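You operate a simulated robot arm through the tools that you are given. There is no shell and no other tool.

The job below is to be done with a simulated robot arm. You get a single attempt, and the scene is never put back.

JOB
Clip the three pegs onto the thick bar and push their tray up to it.
Fine: blue peg in the middle, pink toward the basket, yellow toward the other end, about 6 cm apart. Nothing pinched, dropped or knocked over.
Where things are to end (x, y in the base frame): peg tray within 4 cm of [34, 16].

The check looks at the end state, three seconds after you hand in, the way a careful person would. Anything else that was tipped, shoved, dropped, spilled or broken makes it a failure.

ROBOT AND FRAMES
A 6-joint arm with a two-finger parallel gripper, fixed in place. Base frame: the origin is at the foot of the arm, x ahead of it, y to its left, z up; the work surface is at about z = 0.3. Readings come in cm, rad, newtons and seconds.
With the tool pointing down near the work surface it reaches from about 14 to 58 cm from the base axis. Its first joint turns from -1.152 to 1.152 rad. Payload 2.1 kg.
Tool frame: the origin (TCP) lies between the finger pads and is the grasp point; the fingertips stand 3 cm ahead of it; z points along the fingers, y is the line along which they close. The gripper opens to 9.4 cm. The fingers are 2.8 cm wide and 1 cm thick; the gripper's body (5 by 9.6 cm) begins 5.5 cm behind the TCP.
Orientation is that of the tool frame in the base frame, as a unit quaternion [w, x, y, z]. With the fingers straight down and closing along the base's y, the tool's x points along the base's -x, its y along +y and its z along -z.

CONTROLS
- The arm moves only by the tool drive_tool. Its argument "plan" is a list of rows, each an object (a shift or turn left out is 0, a gripper value left out holds the last) with "xyz": the shift along the base's x, y, z in cm, a list of three; "rot": the turn, a rotation vector about the base's x, y, z in rad, a list of three; "claw": the finger opening in cm, from 0 to 9.4. In form: [{"xyz": [x, y, z], "rot": [rx, ry, rz], "claw": claw}, ...]. A call has 1 to 20 rows; each row is the pose to reach, as a shift and turn from the pose commanded when the call began. Rows are played at 5 a second. More than 5 cm and 0.15 rad between two rows, or a gripper value outside its range, and nothing of the call is played. Where a pose cannot be reached the arm comes as near as it can. A force on the tool above 40 N (or 10 N above the force at the start of the call, whichever is more), or a blocked arm, ends the call early, and 0.2 s more pass. Each finger travels about 7.2 cm/s and halts on what it meets, pressing with about 29 N; the grip force reading is that of the motor and also rises with nothing between the fingers. The clock runs only during rows and for 0.2 s after the last one: add rows that repeat a pose to give the fingers time. It gives the time, the measured TCP pose, the force on the tool (base axes), the opening and the grip force at its end, in the units of the frame above (readings bear some noise), with the torque about the TCP (base axes, N m) and any sound that the robot's microphone picked up, and new pictures: "show" is both (left out), scene, wrist or none.
- Cameras (640 x 400 px; columns grow to the right, rows downward): "scene" is fixed at [3.53, -35.3, 50.55]; the picture's right is [0.94, -0.34, 0.00], its down [-0.13, -0.35, -0.93] and it looks along [0.32, 0.87, -0.37] (base axes); focal length 358 px, centre (320, 200). "wrist" rides on the gripper at [7.6, 1.4, -10.2] in the tool frame; the picture's right is [-0.18, 0.98, 0.00], its down [-0.75, -0.14, -0.64] and it looks along [-0.63, -0.12, 0.77] (tool axes); focal length 243 px, centre (320, 200). There is no depth. A picture from a camera that has moved, and an enlarged one, comes with that camera's place and axes in the base frame and with its lens.
- inspect(camera, box): a new picture of the part [left, top, right, bottom] of that camera's present view, enlarged. The clock stands still meanwhile.
- close_job(): hands the job in; it is judged then, once.

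Places have to be worked out from the pictures, the camera data and where the tool is seen. Open the gripper and draw the arm clear of the work before you hand the job in, unless the task says otherwise.

The tools are called as a command line: name --argument value ..., lists and objects as JSON in quotes. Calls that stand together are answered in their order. drive_tool: Moves the arm, as the interface text tells. Its arguments: {"type":"object","properties":{"plan":{"type":"array","items":{"type":"object","properties":{"xyz":{"type":"array","items":{"type":"number"}},"rot":{"type":"array","items":{"type":"number"}},"claw":{"type":"number"}}}},"show":{"type":"string","enum":["both","scene","wrist","none"]}},"required":["plan"]} The other tools are called the same way: inspect (camera, box) takes an enlarged picture of a part of a camera's view; close_job () hands the job in.

At the start:

```text
clock: 0.0
tcp_pos: [26.78, 4.15, 35.65]
tcp_rot: [0.0, 0.0, 1.0, 0.0]
force: [-0.1, -0.9, 0.3]
ft_torque: [-0.02, 0.04, 0.01]
width: 9.42
grip_force: 0.1
```

scene: 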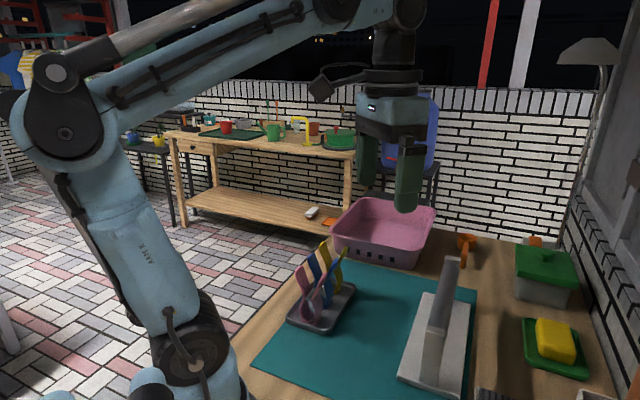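
wrist: 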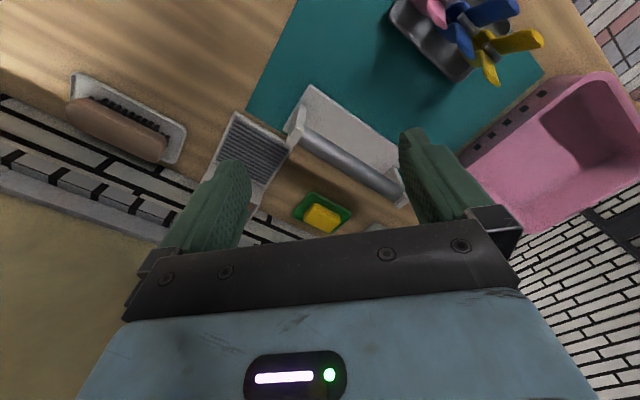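

I start by looking closely at the peg tray and the bar in both cameras before moving anything.

inspect --camera "scene" --box '[260, 220, 420, 340]'

inspect --camera "scene" --box '[380, 230, 600, 400]'

inspect --camera "wrist" --box '[370, 0, 570, 125]'

inspect --camera "wrist" --box '[200, 70, 440, 240]'

```text
3.33 times, centred on (340, 280) of scene
camera zoom: at [3.53, -35.3, 50.55], right [0.94, -0.34, 0.0], down [-0.13, -0.35, -0.93], along [0.32, 0.87, -0.37], focal length 1194 px, centre (253, -67)
```

zoom: 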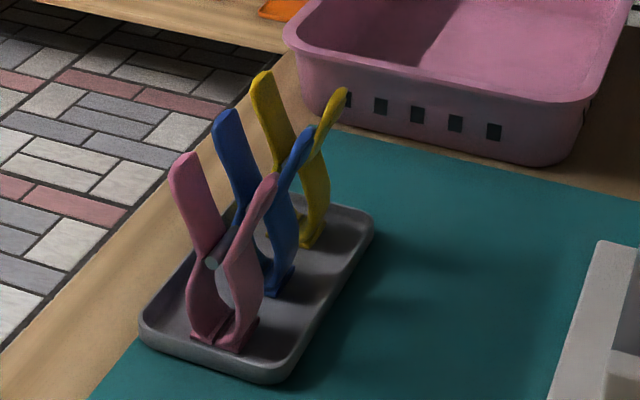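

```text
2.35 times, centred on (490, 315) of scene
camera zoom: at [3.53, -35.3, 50.55], right [0.94, -0.34, 0.0], down [-0.13, -0.35, -0.93], along [0.32, 0.87, -0.37], focal length 843 px, centre (-80, -71)
```

zoom: 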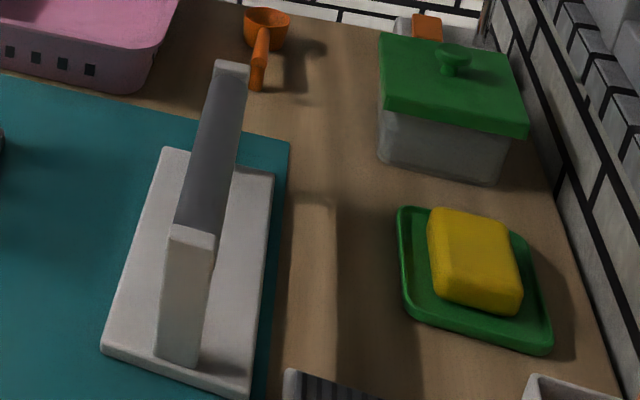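

```text
3.20 times, centred on (470, 62) of wrist
camera zoom: at [19.03, 5.57, 45.79], right [0.18, 0.98, 0.0], down [0.75, -0.14, 0.64], along [0.63, -0.12, -0.77], focal length 776 px, centre (-160, 640)
```

zoom: 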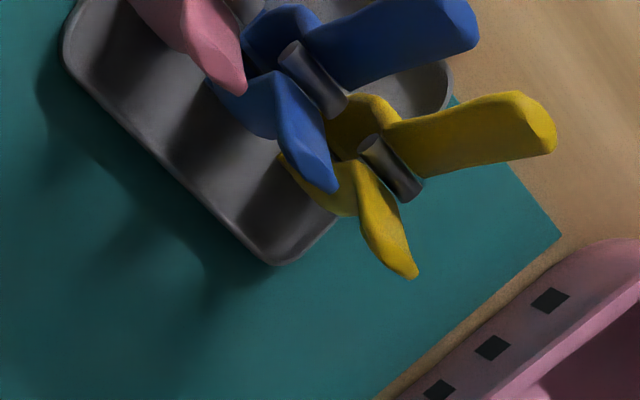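

```text
2.35 times, centred on (320, 155) of wrist
camera zoom: at [19.03, 5.57, 45.79], right [0.18, 0.98, 0.0], down [0.75, -0.14, 0.64], along [0.63, -0.12, -0.77], focal length 571 px, centre (320, 306)
```

zoom: 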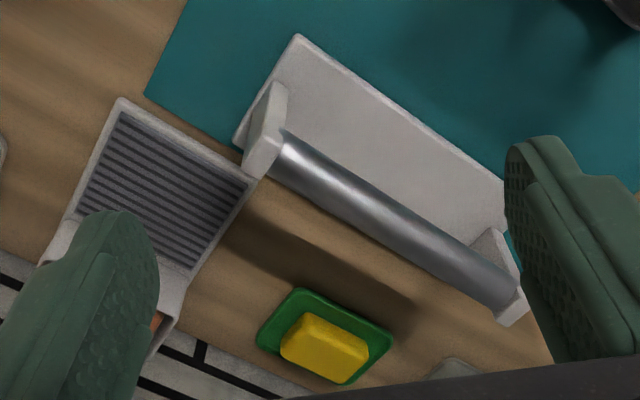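

The pegs stand upright in the tray, jaws down, near (21.5,19), (26,23) and (30,27) with handle tips at z≈13.7. The bar runs at roughly 45° from about (35,0) to (49,14.5) at z≈12. I turn the tool by about 45° and move to a lookout over the tray to measure more exactly.

drive_tool --plan '[{"xyz": [-0.8, 1.5, 0], "rot": [0, 0, 0.13]}, {"xyz": [-1.6, 3, 0], "rot": [0, 0, 0.26]}, {"xyz": [-2.4, 4.5, 0], "rot": [0, 0, 0.39]}, {"xyz": [-3.2, 6, 0], "rot": [0, 0, 0.52]}, {"xyz": [-4, 7.5, 0], "rot": [0, 0, 0.65]}, {"xyz": [-4.8, 9, 0], "rot": [0, 0, 0.785]}, {"xyz": [-4.8, 9, 0], "rot": [0, 0, 0.785]}]'

```text
clock: 1.6
tcp_pos: [21.79, 13.25, 35.74]
tcp_rot: [-0.001, -0.384, 0.923, -0.001]
force: [-0.1, -0.1, 0.0]
ft_torque: [-0.04, -0.01, 0.01]
width: 9.41
grip_force: 0.0
camera wrist: at [15.3, 8.78, 45.74], right [-0.57, 0.82, 0.0], down [0.63, 0.43, 0.64], along [0.53, 0.36, -0.77], focal length 243 px, centre (320, 200)
```

scene: 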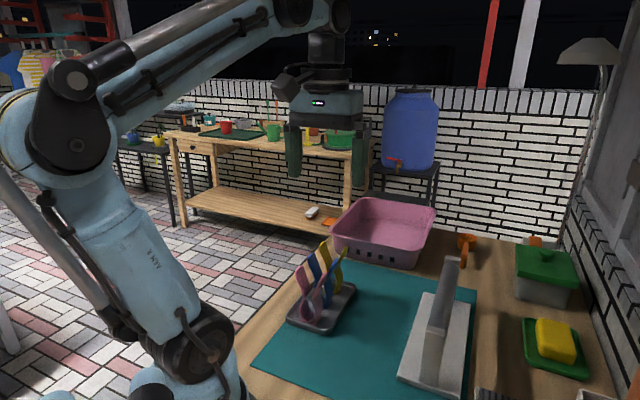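
wrist: 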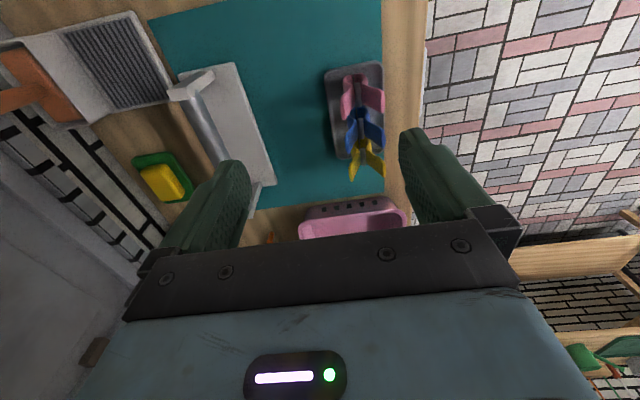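

inspect --camera "wrist" --box '[300, 50, 428, 190]'

inspect --camera "wrist" --box '[150, 40, 310, 220]'

```text
2.86 times, centred on (364, 120) of wrist
camera zoom: at [15.3, 8.78, 45.74], right [-0.57, 0.82, 0.0], down [0.63, 0.43, 0.64], along [0.53, 0.36, -0.77], focal length 693 px, centre (194, 429)
```

zoom: 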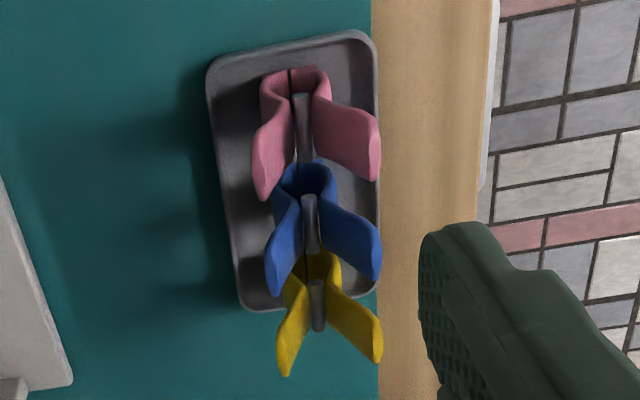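

```text
2.22 times, centred on (230, 130) of wrist
camera zoom: at [15.3, 8.78, 45.74], right [-0.57, 0.82, 0.0], down [0.63, 0.43, 0.64], along [0.53, 0.36, -0.77], focal length 539 px, centre (520, 356)
```

zoom: 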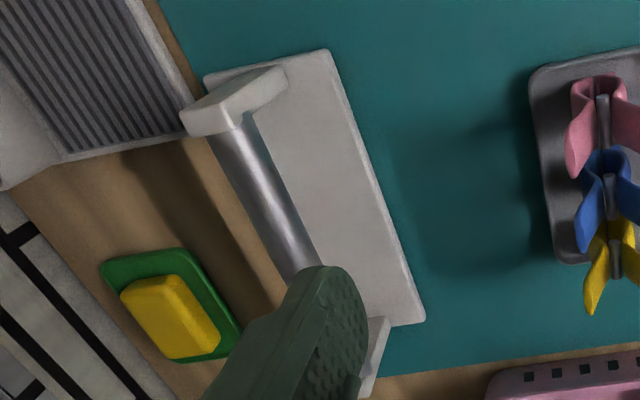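

Tray centre is about (25.5,23.9) and it lies nearly parallel to the bar; pegs at about (21.4,19.8), (25.1,23.3), (28.9,27.1). Next I hover above the bar, well clear of it, to measure its axis and height.

drive_tool --plan '[{"xyz": [3, -2, -1]}, {"xyz": [6, -4, -2]}, {"xyz": [9, -6, -3]}, {"xyz": [12, -8, -4]}, {"xyz": [14, -9, -6]}, {"xyz": [14, -9, -6]}]'

```text
clock: 3.0
tcp_pos: [36.04, 4.16, 29.7]
tcp_rot: [0.0, -0.384, 0.923, 0.0]
force: [-0.1, -0.4, 0.1]
ft_torque: [0.0, -0.01, 0.03]
width: 9.4
grip_force: 0.0
camera wrist: at [29.53, -0.28, 39.74], right [-0.57, 0.82, 0.0], down [0.63, 0.43, 0.64], along [0.53, 0.36, -0.77], focal length 243 px, centre (320, 200)
```

scene: 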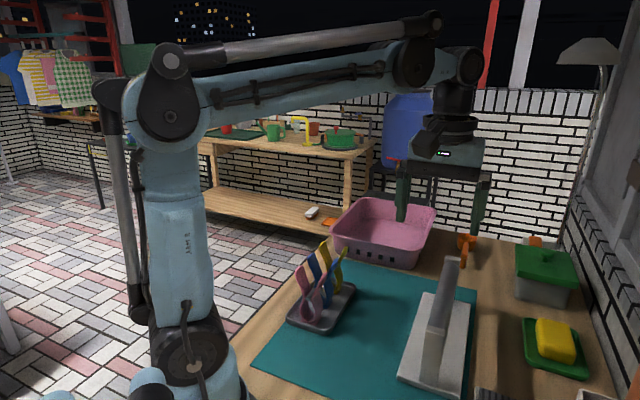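
wrist: 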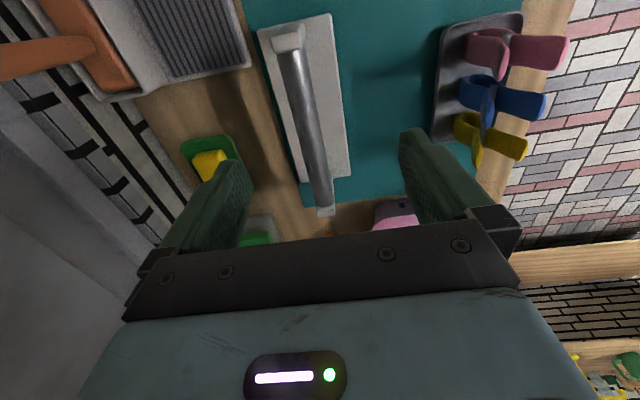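

inspect --camera "wrist" --box '[240, 0, 400, 120]'

inspect --camera "wrist" --box '[260, 110, 420, 230]'

inspect --camera "wrist" --box '[420, 0, 580, 180]'

inspect --camera "scene" --box '[380, 240, 500, 400]'

```text
3.33 times, centred on (320, 60) of wrist
camera zoom: at [29.53, -0.28, 39.74], right [-0.57, 0.82, 0.0], down [0.63, 0.43, 0.64], along [0.53, 0.36, -0.77], focal length 809 px, centre (320, 667)
```

zoom: 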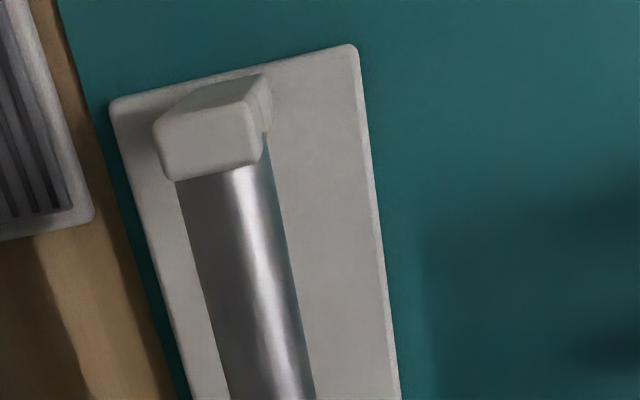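

```text
3.33 times, centred on (340, 170) of wrist
camera zoom: at [29.53, -0.28, 39.74], right [-0.57, 0.82, 0.0], down [0.63, 0.43, 0.64], along [0.53, 0.36, -0.77], focal length 809 px, centre (253, 300)
```

zoom: 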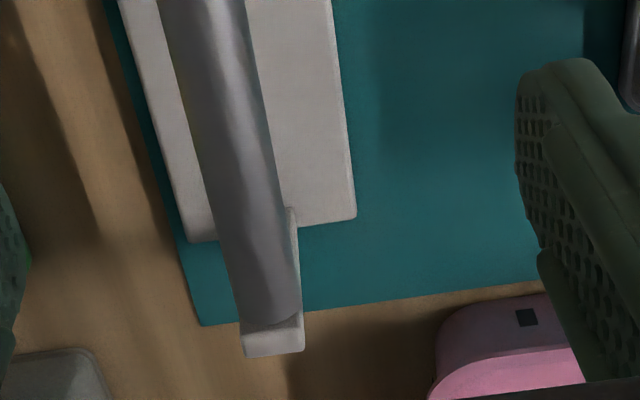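

```text
2.22 times, centred on (500, 90) of wrist
camera zoom: at [29.53, -0.28, 39.74], right [-0.57, 0.82, 0.0], down [0.63, 0.43, 0.64], along [0.53, 0.36, -0.77], focal length 539 px, centre (-80, 444)
```

zoom: 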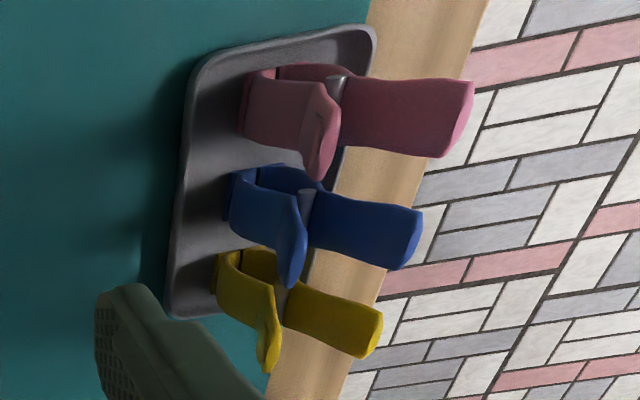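

```text
2.50 times, centred on (440, 320) of scene
camera zoom: at [3.53, -35.3, 50.55], right [0.94, -0.34, 0.0], down [-0.13, -0.35, -0.93], along [0.32, 0.87, -0.37], focal length 895 px, centre (20, -100)
```

zoom: 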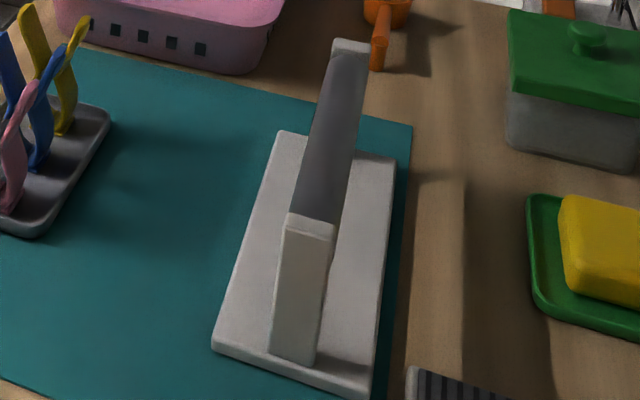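

The bar's axis runs from about (34.7,-0.3) to (49.7,14.5), z≈11.3, about 2.6 cm thick, at ~44.5°; its midpoint is about (42.2,7.1). I now move over the pink peg with the gripper open and check alignment from above.

drive_tool --plan '[{"xyz": [-3, 3.2, 0]}, {"xyz": [-6, 6.4, 0]}, {"xyz": [-9, 9.6, 0]}, {"xyz": [-12, 12.8, -1]}, {"xyz": [-14.6, 15.6, -4]}, {"xyz": [-14.6, 15.6, -8]}, {"xyz": [-14.6, 15.6, -8]}]'

```text
clock: 4.6
tcp_pos: [21.28, 19.76, 21.52]
tcp_rot: [0.0, -0.382, 0.924, 0.001]
force: [0.0, -0.3, -0.2]
ft_torque: [-0.01, -0.04, -0.01]
width: 9.38
grip_force: 0.0
camera wrist: at [14.91, 15.35, 31.78], right [-0.57, 0.82, 0.0], down [0.63, 0.43, 0.64], along [0.53, 0.36, -0.77], focal length 243 px, centre (320, 200)
```

scene: 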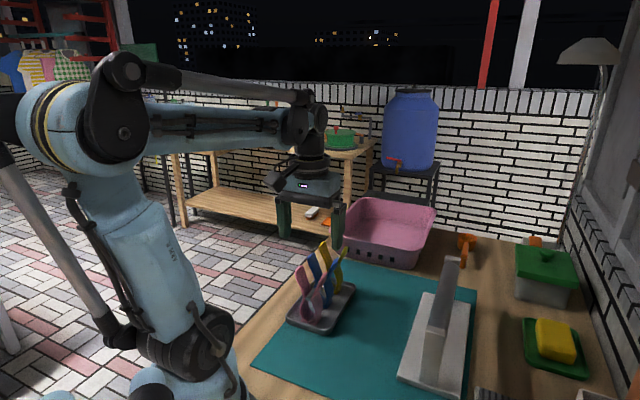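
wrist: 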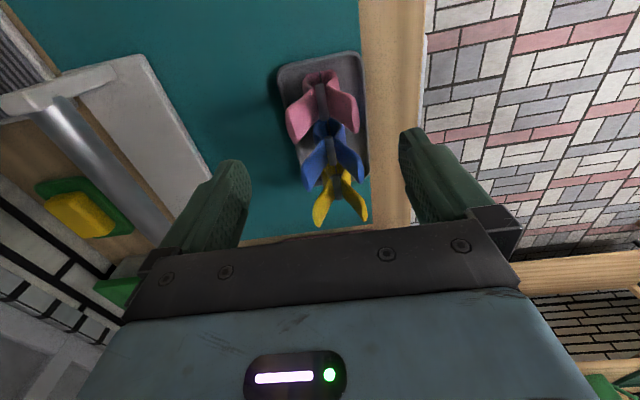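

inspect --camera "wrist" --box '[260, 40, 390, 240]'

inspect --camera "scene" --box '[260, 170, 400, 340]'

```text
2.00 times, centred on (325, 140) of wrist
camera zoom: at [14.91, 15.35, 31.78], right [-0.57, 0.82, 0.0], down [0.63, 0.43, 0.64], along [0.53, 0.36, -0.77], focal length 485 px, centre (310, 320)
```

zoom: 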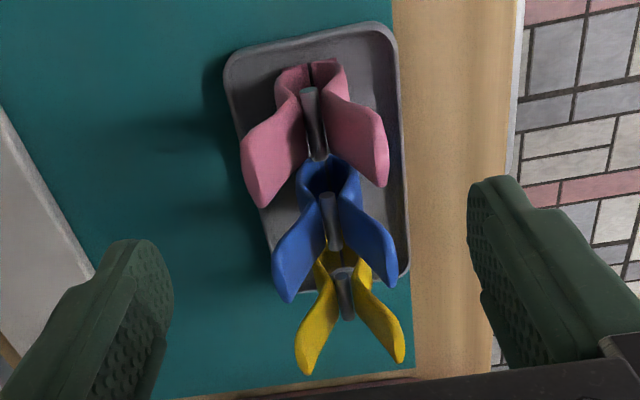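

```text
2.35 times, centred on (330, 255) of scene
camera zoom: at [3.53, -35.3, 50.55], right [0.94, -0.34, 0.0], down [-0.13, -0.35, -0.93], along [0.32, 0.87, -0.37], focal length 843 px, centre (296, 71)
```

zoom: 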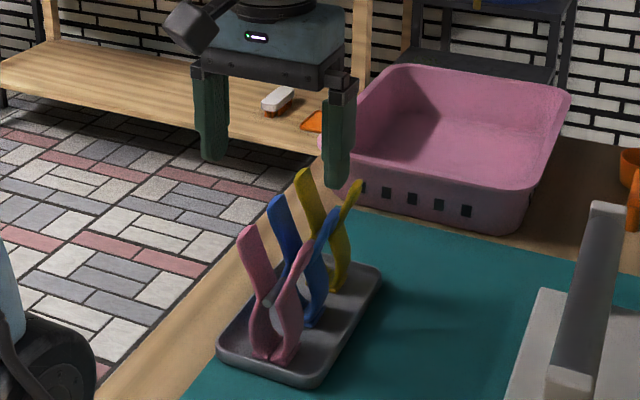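

The pink peg sits about 0.2 cm toward the tool's +y side, otherwise aligned in yaw and along the tray. I shift slightly, descend so the pads straddle the handles (tips ≈1.4 cm above TCP), without closing yet.

drive_tool --plan '[{"xyz": [-0.1, 0.15, -2]}, {"xyz": [-0.1, 0.15, -4.5]}, {"xyz": [-0.1, 0.15, -7]}, {"xyz": [-0.1, 0.15, -9.2]}, {"xyz": [-0.1, 0.15, -9.2]}, {"xyz": [-0.1, 0.15, -9.2], "claw": 6.6}, {"xyz": [-0.1, 0.15, -9.2], "claw": 6.6}]'

```text
clock: 6.2
tcp_pos: [21.36, 19.8, 12.42]
tcp_rot: [0.0, -0.382, 0.924, 0.0]
force: [-0.8, 0.3, 0.2]
ft_torque: [0.01, 0.04, 0.04]
width: 6.61
grip_force: 0.0
camera wrist: at [14.86, 15.46, 22.57], right [-0.57, 0.82, 0.0], down [0.63, 0.43, 0.64], along [0.53, 0.36, -0.77], focal length 243 px, centre (320, 200)
```

scene: 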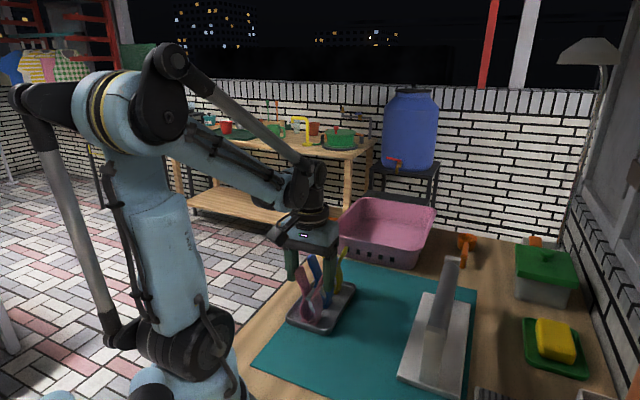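
wrist: 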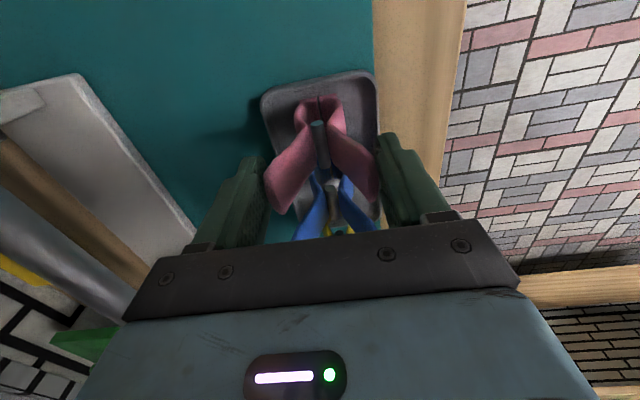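

inspect --camera "wrist" --box '[220, 60, 440, 250]'

inspect --camera "scene" --box '[260, 200, 400, 340]'

```text
2.11 times, centred on (330, 155) of wrist
camera zoom: at [14.86, 15.46, 22.57], right [-0.57, 0.82, 0.0], down [0.63, 0.43, 0.64], along [0.53, 0.36, -0.77], focal length 511 px, centre (299, 295)
```

zoom: 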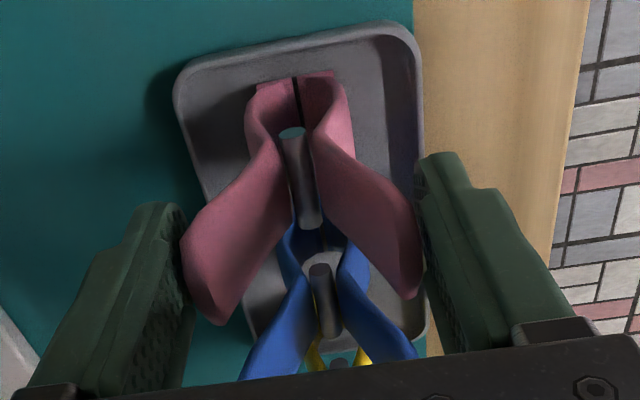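

```text
2.86 times, centred on (330, 270) of scene
camera zoom: at [3.53, -35.3, 50.55], right [0.94, -0.34, 0.0], down [-0.13, -0.35, -0.93], along [0.32, 0.87, -0.37], focal length 1023 px, centre (291, 0)
```

zoom: 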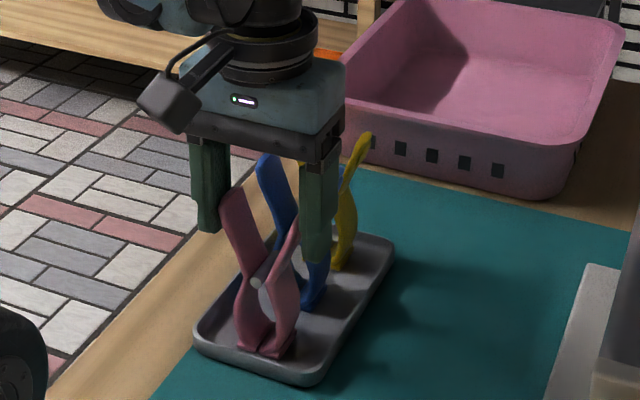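

The handles sit between the pads, tips only about 0.5 cm above the TCP. I lower 0.8 cm more for a fuller grip and close in small steps to see how the peg reacts.

drive_tool --plan '[{"xyz": [-0.05, 0.05, -0.8]}, {"xyz": [-0.05, 0.05, -0.8], "claw": 6.0}, {"xyz": [-0.05, 0.05, -0.8], "claw": 5.5}, {"xyz": [-0.05, 0.05, -0.8], "claw": 5.0}, {"xyz": [-0.05, 0.05, -0.8], "claw": 4.5}, {"xyz": [-0.05, 0.05, -0.8], "claw": 4.5}, {"xyz": [-0.05, 0.05, -0.8], "claw": 4.5}]'

```text
clock: 7.8
tcp_pos: [21.34, 19.98, 11.64]
tcp_rot: [0.0, -0.383, 0.924, 0.0]
force: [0.1, 0.4, -0.1]
ft_torque: [-0.02, 0.01, -0.02]
width: 4.68
grip_force: 3.5
camera wrist: at [14.83, 15.51, 21.8], right [-0.57, 0.82, 0.0], down [0.63, 0.43, 0.64], along [0.53, 0.36, -0.77], focal length 243 px, centre (320, 200)
```

scene: 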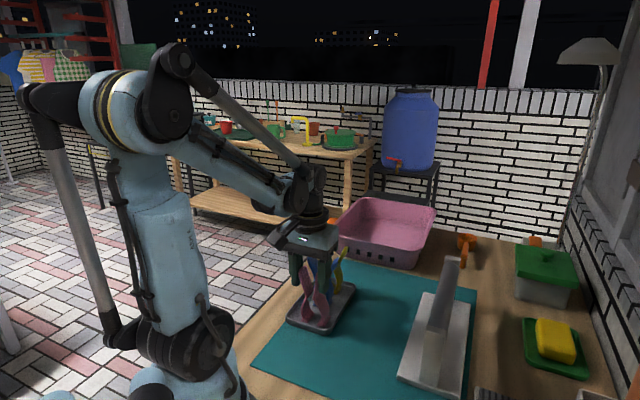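
wrist: 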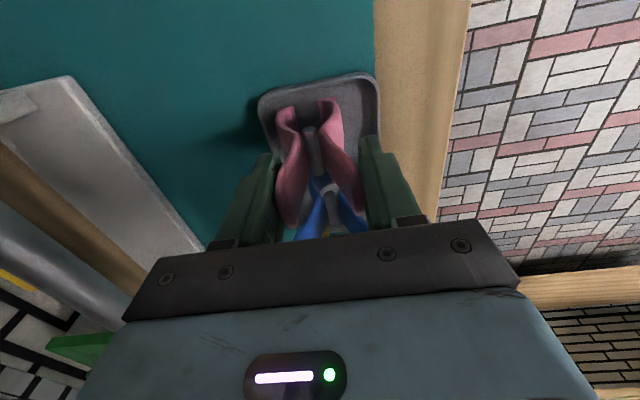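

inspect --camera "wrist" --box '[240, 60, 400, 250]'

inspect --camera "scene" --box '[270, 220, 370, 340]'

```text
2.11 times, centred on (320, 155) of wrist
camera zoom: at [14.83, 15.51, 21.8], right [-0.57, 0.82, 0.0], down [0.63, 0.43, 0.64], along [0.53, 0.36, -0.77], focal length 511 px, centre (320, 295)
```

zoom: 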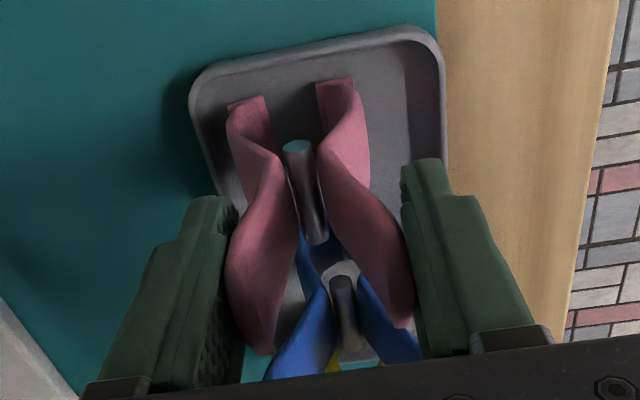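

```text
3.33 times, centred on (320, 280) of scene
camera zoom: at [3.53, -35.3, 50.55], right [0.94, -0.34, 0.0], down [-0.13, -0.35, -0.93], along [0.32, 0.87, -0.37], focal length 1194 px, centre (320, -67)
```

zoom: 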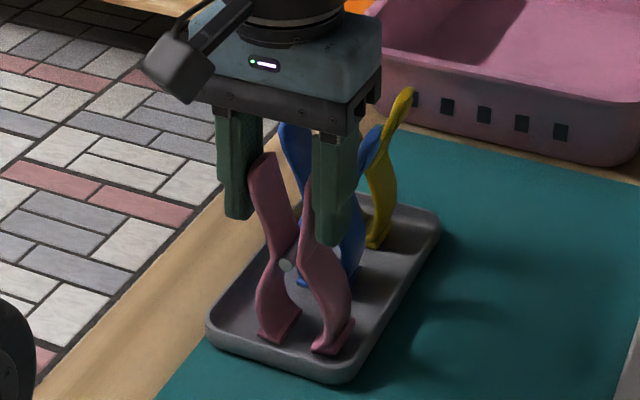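

The handles are gripped (4.7 cm, 3.5 N) and the jaws have opened about 2.1 cm, the peg leaning roughly 6° in its own plane. I'll lift it clear by a few cm with slightly more squeeze and then look at how it hangs.

drive_tool --plan '[{"xyz": [0, 0, 0], "claw": 4.2}, {"xyz": [0, 0, 0], "claw": 4.2}, {"xyz": [0, 0, 1], "claw": 4.2}, {"xyz": [0, 0, 3], "claw": 4.2}, {"xyz": [0, 0, 5], "claw": 4.2}, {"xyz": [0, 0, 5], "claw": 4.2}]'

```text
clock: 9.2
tcp_pos: [21.11, 20.01, 16.64]
tcp_rot: [0.001, -0.382, 0.924, 0.001]
force: [-0.1, 0.3, 0.2]
ft_torque: [0.0, 0.02, 0.0]
width: 4.39
grip_force: 3.4
camera wrist: at [14.66, 15.6, 26.86], right [-0.57, 0.82, 0.0], down [0.63, 0.43, 0.64], along [0.53, 0.36, -0.77], focal length 243 px, centre (320, 200)
```

scene: 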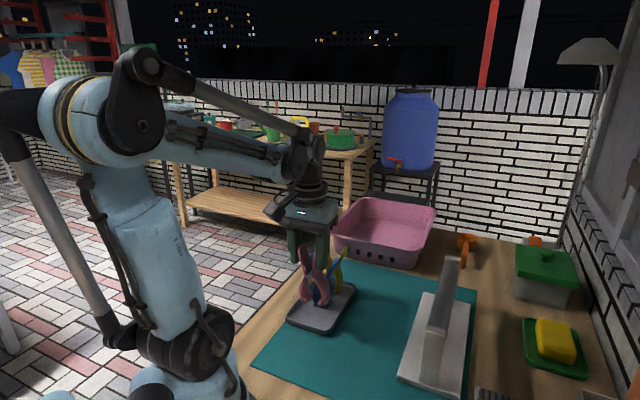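
wrist: 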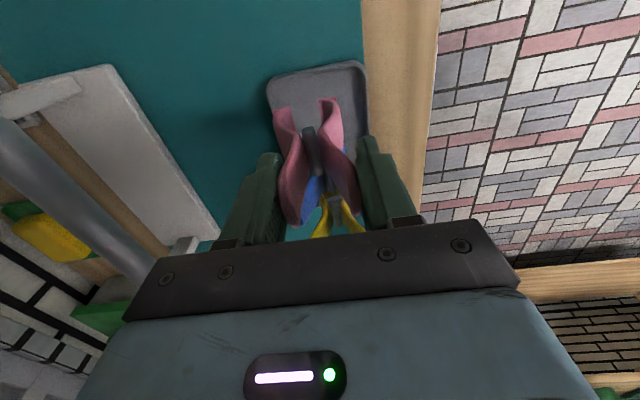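

inspect --camera "wrist" --box '[240, 60, 400, 250]'

inspect --camera "scene" --box '[270, 200, 370, 330]'

```text
2.11 times, centred on (320, 155) of wrist
camera zoom: at [14.66, 15.6, 26.86], right [-0.57, 0.82, 0.0], down [0.63, 0.43, 0.64], along [0.53, 0.36, -0.77], focal length 511 px, centre (320, 295)
```

zoom: 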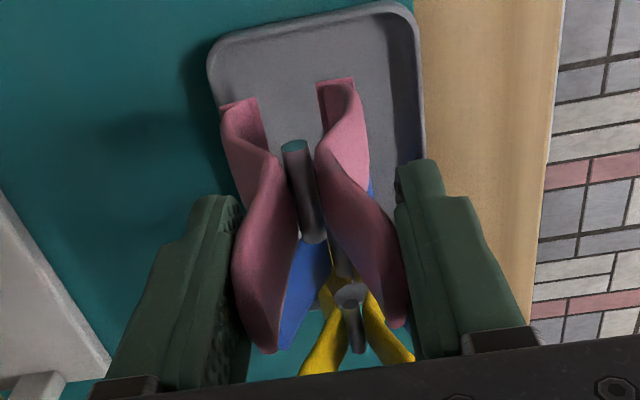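

```text
3.08 times, centred on (320, 265) of scene
camera zoom: at [3.53, -35.3, 50.55], right [0.94, -0.34, 0.0], down [-0.13, -0.35, -0.93], along [0.32, 0.87, -0.37], focal length 1102 px, centre (320, 0)
```

zoom: 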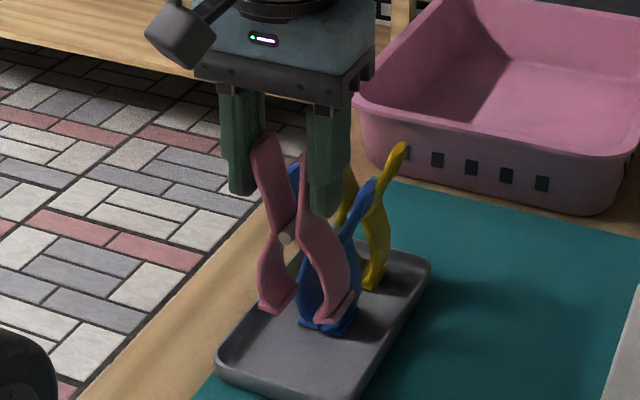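

The pink peg hangs securely, jaws open about 2.5 cm, leaning ≈0.11 rad in its plane with the feet off to tool −y. I raise it to transit height, squeeze further so the jaws clear the 2.6 cm bar, and tilt the tool 0.11 rad about the bar direction to bring the peg upright.

drive_tool --plan '[{"xyz": [0, 0, 3.5], "claw": 4.0}, {"xyz": [0, 0, 7], "claw": 3.8}, {"xyz": [0, 0, 11], "claw": 3.6}, {"xyz": [0, 0, 11], "rot": [0.04, 0.04, 0], "claw": 3.4}, {"xyz": [0, 0, 11], "rot": [0.08, 0.08, 0], "claw": 3.2}, {"xyz": [0, 0, 11], "rot": [0.08, 0.08, 0], "claw": 3.2}, {"xyz": [0, 0, 11], "rot": [0.08, 0.08, 0], "claw": 3.2}]'

```text
clock: 10.8
tcp_pos: [21.14, 19.87, 27.72]
tcp_rot: [-0.022, -0.382, 0.922, 0.052]
force: [-0.2, -0.1, 0.3]
ft_torque: [0.04, -0.05, 0.02]
width: 3.42
grip_force: 3.9
camera wrist: at [15.57, 14.74, 37.98], right [-0.56, 0.82, 0.11], down [0.68, 0.38, 0.62], along [0.47, 0.43, -0.77], focal length 243 px, centre (320, 200)
```

scene: 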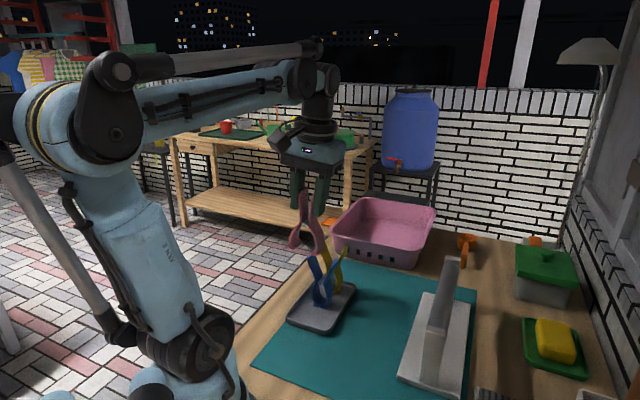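
wrist: 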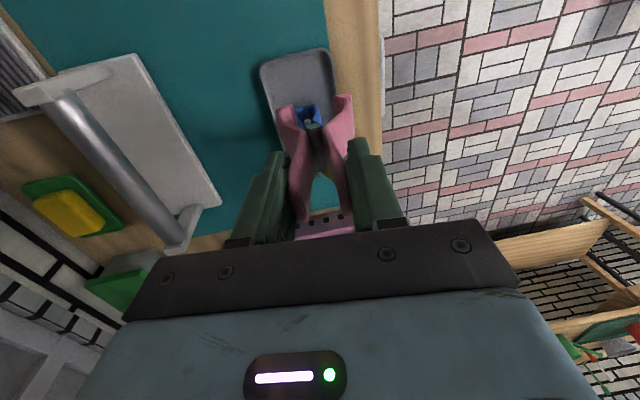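

inspect --camera "wrist" --box '[240, 60, 400, 250]'

inspect --camera "scene" --box '[250, 130, 370, 320]'

```text
2.11 times, centred on (320, 155) of wrist
camera zoom: at [15.57, 14.74, 37.98], right [-0.56, 0.82, 0.11], down [0.68, 0.38, 0.62], along [0.47, 0.43, -0.77], focal length 511 px, centre (320, 295)
```

zoom: 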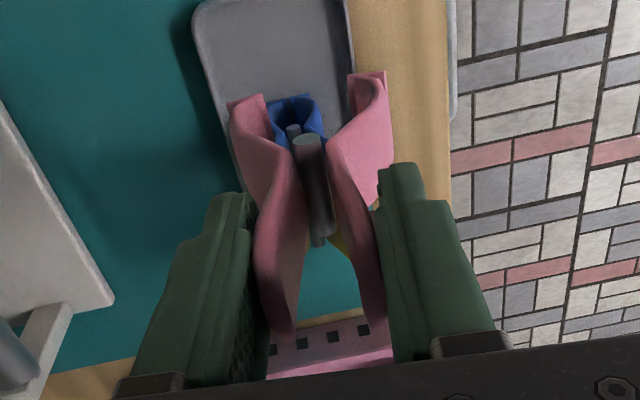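

```text
2.11 times, centred on (310, 225) of scene
camera zoom: at [3.53, -35.3, 50.55], right [0.94, -0.34, 0.0], down [-0.13, -0.35, -0.93], along [0.32, 0.87, -0.37], focal length 754 px, centre (341, 147)
```

zoom: 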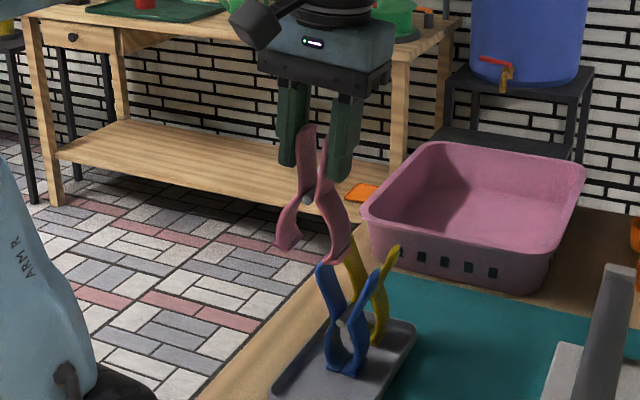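

The jaws now gape about 3.4 cm and the peg straightened itself in the grip, so I reduce the tool tilt by half. Then I carry it at height to above its bar spot near (46.5,11.3).

drive_tool --plan '[{"xyz": [2, -0.7, 1], "rot": [-0.02, -0.02, 0]}, {"xyz": [6.3, -2.1, 1], "rot": [-0.04, -0.04, 0]}, {"xyz": [10.6, -3.5, 1], "rot": [-0.04, -0.04, 0]}, {"xyz": [14.9, -5, 1], "rot": [-0.04, -0.04, 0]}, {"xyz": [19.2, -6.5, 1], "rot": [-0.04, -0.04, 0]}, {"xyz": [22.5, -7.6, 1], "rot": [-0.04, -0.04, 0]}, {"xyz": [25.4, -8.6, 1], "rot": [-0.04, -0.04, 0]}, {"xyz": [25.4, -8.6, 1], "rot": [-0.04, -0.04, 0]}]'

```text
clock: 12.6
tcp_pos: [46.61, 11.34, 28.54]
tcp_rot: [-0.011, -0.383, 0.923, 0.027]
force: [1.3, -0.7, -0.4]
ft_torque: [0.0, 0.0, -0.02]
width: 3.4
grip_force: 3.3
camera wrist: at [40.55, 6.6, 38.74], right [-0.56, 0.82, 0.06], down [0.66, 0.41, 0.63], along [0.5, 0.39, -0.77], focal length 243 px, centre (320, 200)
```

scene: 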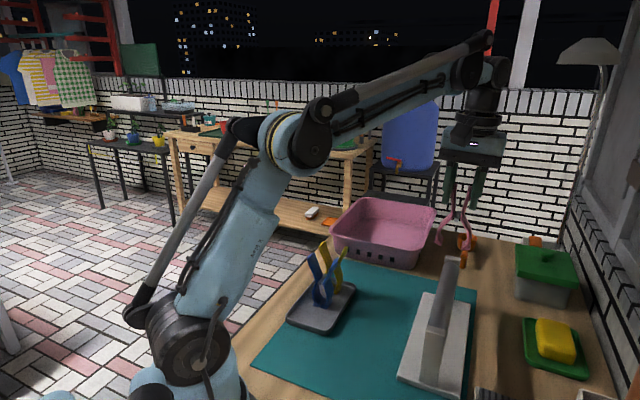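
wrist: 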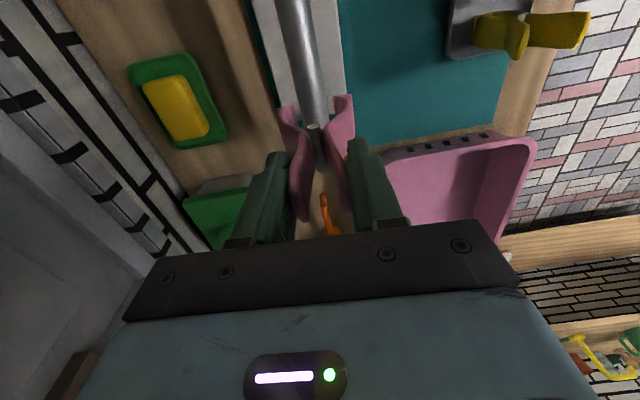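

inspect --camera "wrist" --box '[240, 0, 400, 200]'

inspect --camera "scene" --box '[380, 130, 540, 400]'

```text
2.00 times, centred on (320, 100) of wrist
camera zoom: at [40.55, 6.6, 38.74], right [-0.56, 0.82, 0.06], down [0.66, 0.41, 0.63], along [0.5, 0.39, -0.77], focal length 485 px, centre (320, 400)
```

zoom: 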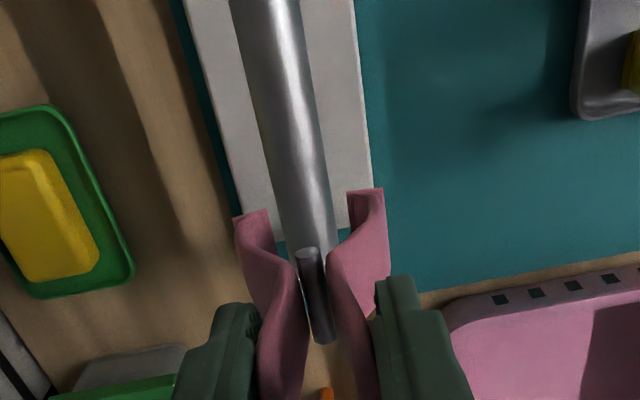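

```text
1.48 times, centred on (460, 265) of scene
camera zoom: at [3.53, -35.3, 50.55], right [0.94, -0.34, 0.0], down [-0.13, -0.35, -0.93], along [0.32, 0.87, -0.37], focal length 531 px, centre (113, 104)
```

zoom: 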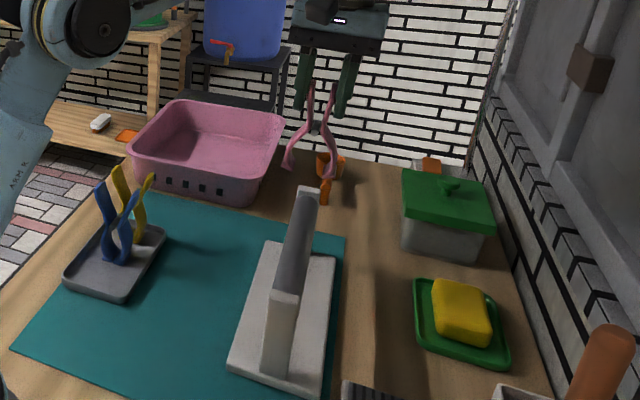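

The bar axis in this view again comes out at y≈11.4 for x≈46.6, and the open jaws straddle it with perhaps 0.2 cm offset. I shift slightly and descend to just above the bar to recheck with little parallax.

drive_tool --plan '[{"xyz": [0.1, -0.1, -1.5]}, {"xyz": [0.1, -0.1, -3]}, {"xyz": [0.1, -0.1, -4]}, {"xyz": [0.1, -0.1, -4]}]'

```text
clock: 13.6
tcp_pos: [46.61, 11.41, 24.66]
tcp_rot: [-0.011, -0.383, 0.923, 0.027]
force: [0.5, -0.1, 0.0]
ft_torque: [0.03, -0.02, 0.0]
width: 3.4
grip_force: 3.2
camera wrist: at [40.66, 6.6, 34.86], right [-0.56, 0.82, 0.06], down [0.66, 0.41, 0.63], along [0.5, 0.39, -0.77], focal length 243 px, centre (320, 200)
```

scene: 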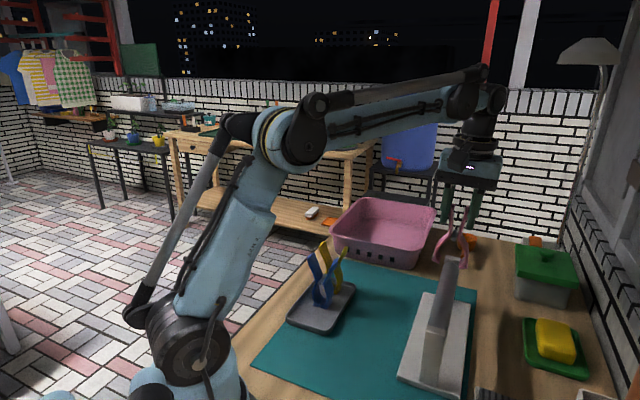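
wrist: 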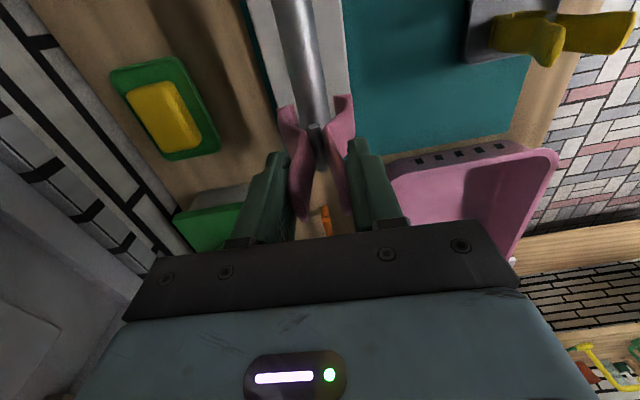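

inspect --camera "wrist" --box '[260, 60, 380, 200]'

inspect --camera "scene" --box '[400, 180, 500, 320]'

```text
2.86 times, centred on (320, 130) of wrist
camera zoom: at [40.66, 6.6, 34.86], right [-0.56, 0.82, 0.06], down [0.66, 0.41, 0.63], along [0.5, 0.39, -0.77], focal length 693 px, centre (320, 400)
```

zoom: 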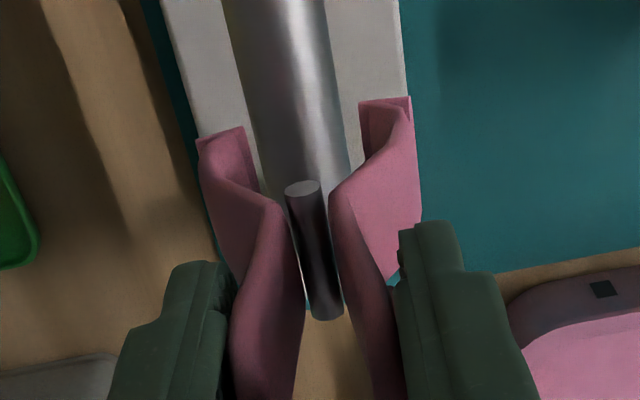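

```text
2.86 times, centred on (450, 250) of scene
camera zoom: at [3.53, -35.3, 50.55], right [0.94, -0.34, 0.0], down [-0.13, -0.35, -0.93], along [0.32, 0.87, -0.37], focal length 1023 px, centre (-51, 57)
```

zoom: 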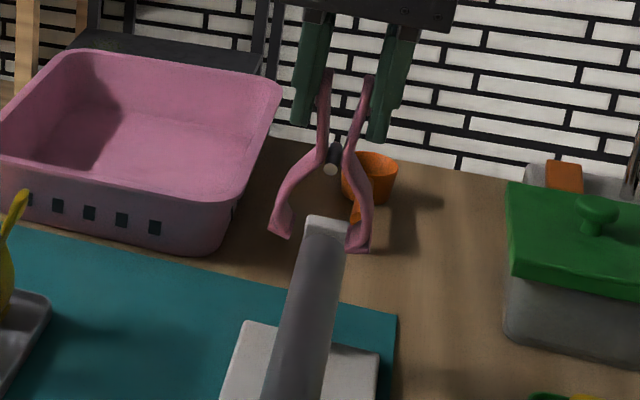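

inspect --camera "scene" --box '[425, 215, 475, 300]'

inspect --camera "wrist" --box '[290, 60, 360, 130]'

```text
4.71 times, centred on (450, 258) of scene
camera zoom: at [3.53, -35.3, 50.55], right [0.94, -0.34, 0.0], down [-0.13, -0.35, -0.93], along [0.32, 0.87, -0.37], focal length 1686 px, centre (-292, -71)
```

zoom: 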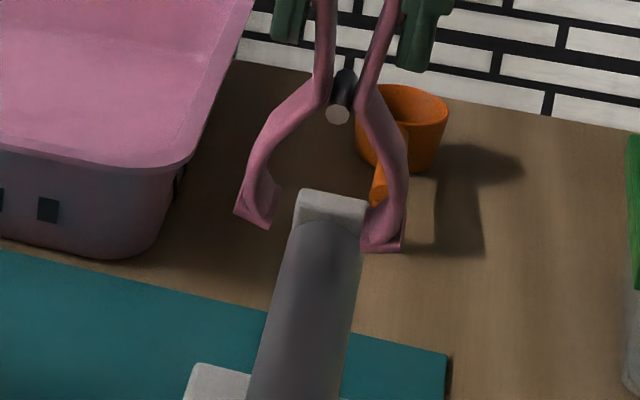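

```text
5.71 times, centred on (325, 95) of wrist
camera zoom: at [40.66, 6.6, 34.86], right [-0.56, 0.82, 0.06], down [0.66, 0.41, 0.63], along [0.5, 0.39, -0.77], focal length 1386 px, centre (291, 800)
```

zoom: 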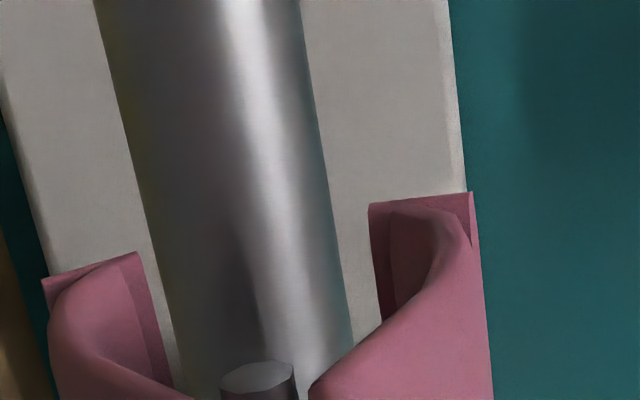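

Both cameras agree: the jaw gap is about 0.28 cm too far toward the tray side. I correct by (+0.2,−0.2) and lower the open jaws half way around the bar, watching the force.

drive_tool --plan '[{"xyz": [0.2, -0.2, 0]}, {"xyz": [0.2, -0.2, -1]}, {"xyz": [0.2, -0.2, -2]}, {"xyz": [0.2, -0.2, -3]}, {"xyz": [0.2, -0.2, -3]}]'

```text
clock: 14.8
tcp_pos: [46.97, 11.09, 21.65]
tcp_rot: [-0.011, -0.382, 0.924, 0.027]
force: [0.1, -1.1, -0.5]
ft_torque: [-0.02, 0.01, 0.0]
width: 3.47
grip_force: 3.6
camera wrist: at [40.87, 6.27, 31.89], right [-0.56, 0.82, 0.06], down [0.66, 0.41, 0.63], along [0.5, 0.39, -0.77], focal length 243 px, centre (320, 200)
```

scene: 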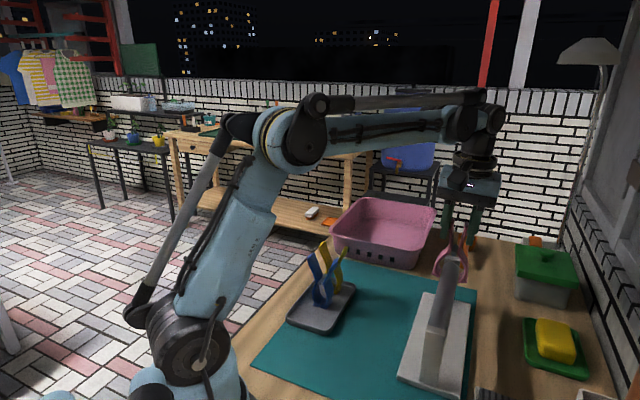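
wrist: 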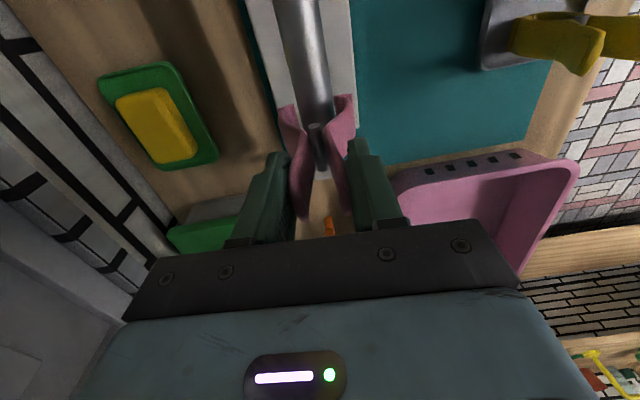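

inspect --camera "wrist" --box '[270, 60, 370, 180]'

inspect --camera "scene" --box '[420, 210, 490, 320]'

```text
3.33 times, centred on (320, 120) of wrist
camera zoom: at [40.87, 6.27, 31.89], right [-0.56, 0.82, 0.06], down [0.66, 0.41, 0.63], along [0.5, 0.39, -0.77], focal length 809 px, centre (320, 467)
```

zoom: 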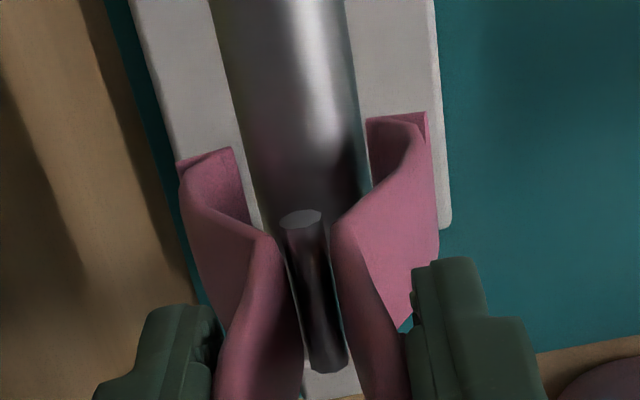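

```text
3.64 times, centred on (455, 265) of scene
camera zoom: at [3.53, -35.3, 50.55], right [0.94, -0.34, 0.0], down [-0.13, -0.35, -0.93], along [0.32, 0.87, -0.37], focal length 1302 px, centre (-171, -36)
```

zoom: 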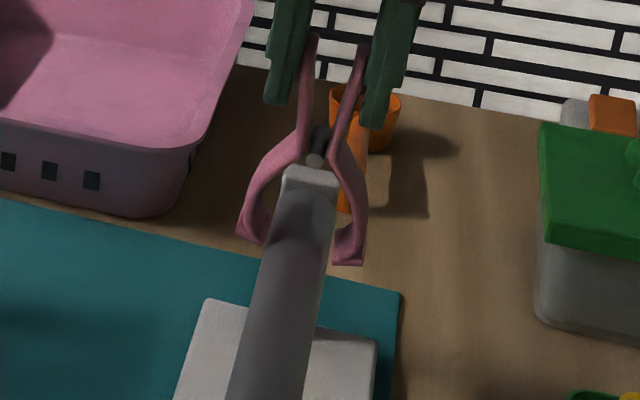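

The jaws straddle the bar symmetrically with no contact force. I continue down the remaining ~2.9 cm so the bar sits in the jaw hollow, then look before releasing.

drive_tool --plan '[{"xyz": [0, 0, -1]}, {"xyz": [0, 0, -2]}, {"xyz": [0, 0, -2.9]}, {"xyz": [0, 0, -2.9]}]'

```text
clock: 15.8
tcp_pos: [46.89, 11.05, 18.83]
tcp_rot: [-0.011, -0.383, 0.923, 0.027]
force: [0.0, 0.4, 0.0]
ft_torque: [-0.01, 0.0, 0.0]
width: 3.4
grip_force: 3.6
camera wrist: at [40.79, 6.26, 28.93], right [-0.56, 0.82, 0.06], down [0.66, 0.41, 0.63], along [0.5, 0.39, -0.77], focal length 243 px, centre (320, 200)
```

scene: 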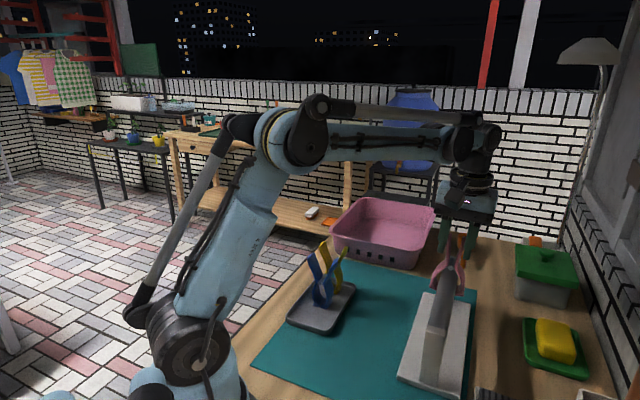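
wrist: 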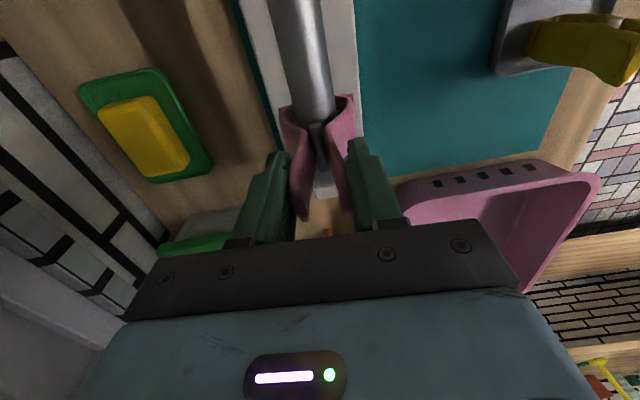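

inspect --camera "wrist" --box '[270, 60, 370, 200]'

inspect --camera "scene" --box '[420, 210, 490, 320]'

```text
2.86 times, centred on (320, 130) of wrist
camera zoom: at [40.79, 6.26, 28.93], right [-0.56, 0.82, 0.06], down [0.66, 0.41, 0.63], along [0.5, 0.39, -0.77], focal length 693 px, centre (320, 400)
```

zoom: 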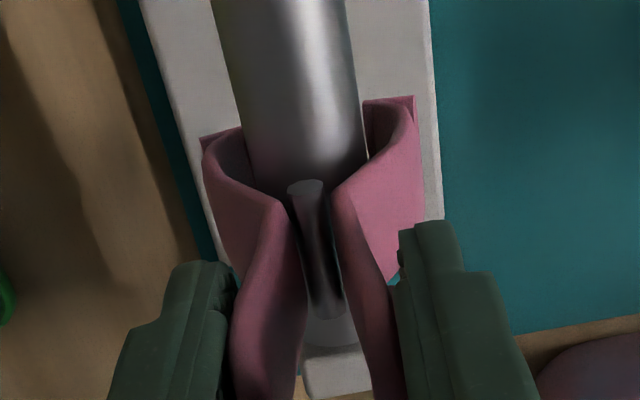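

```text
3.64 times, centred on (455, 265) of scene
camera zoom: at [3.53, -35.3, 50.55], right [0.94, -0.34, 0.0], down [-0.13, -0.35, -0.93], along [0.32, 0.87, -0.37], focal length 1302 px, centre (-171, -36)
```

zoom: 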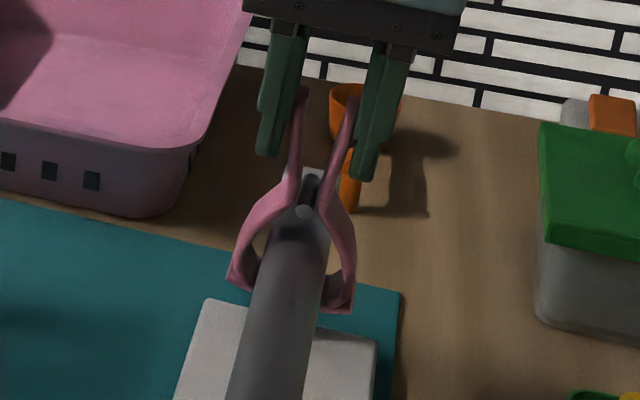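

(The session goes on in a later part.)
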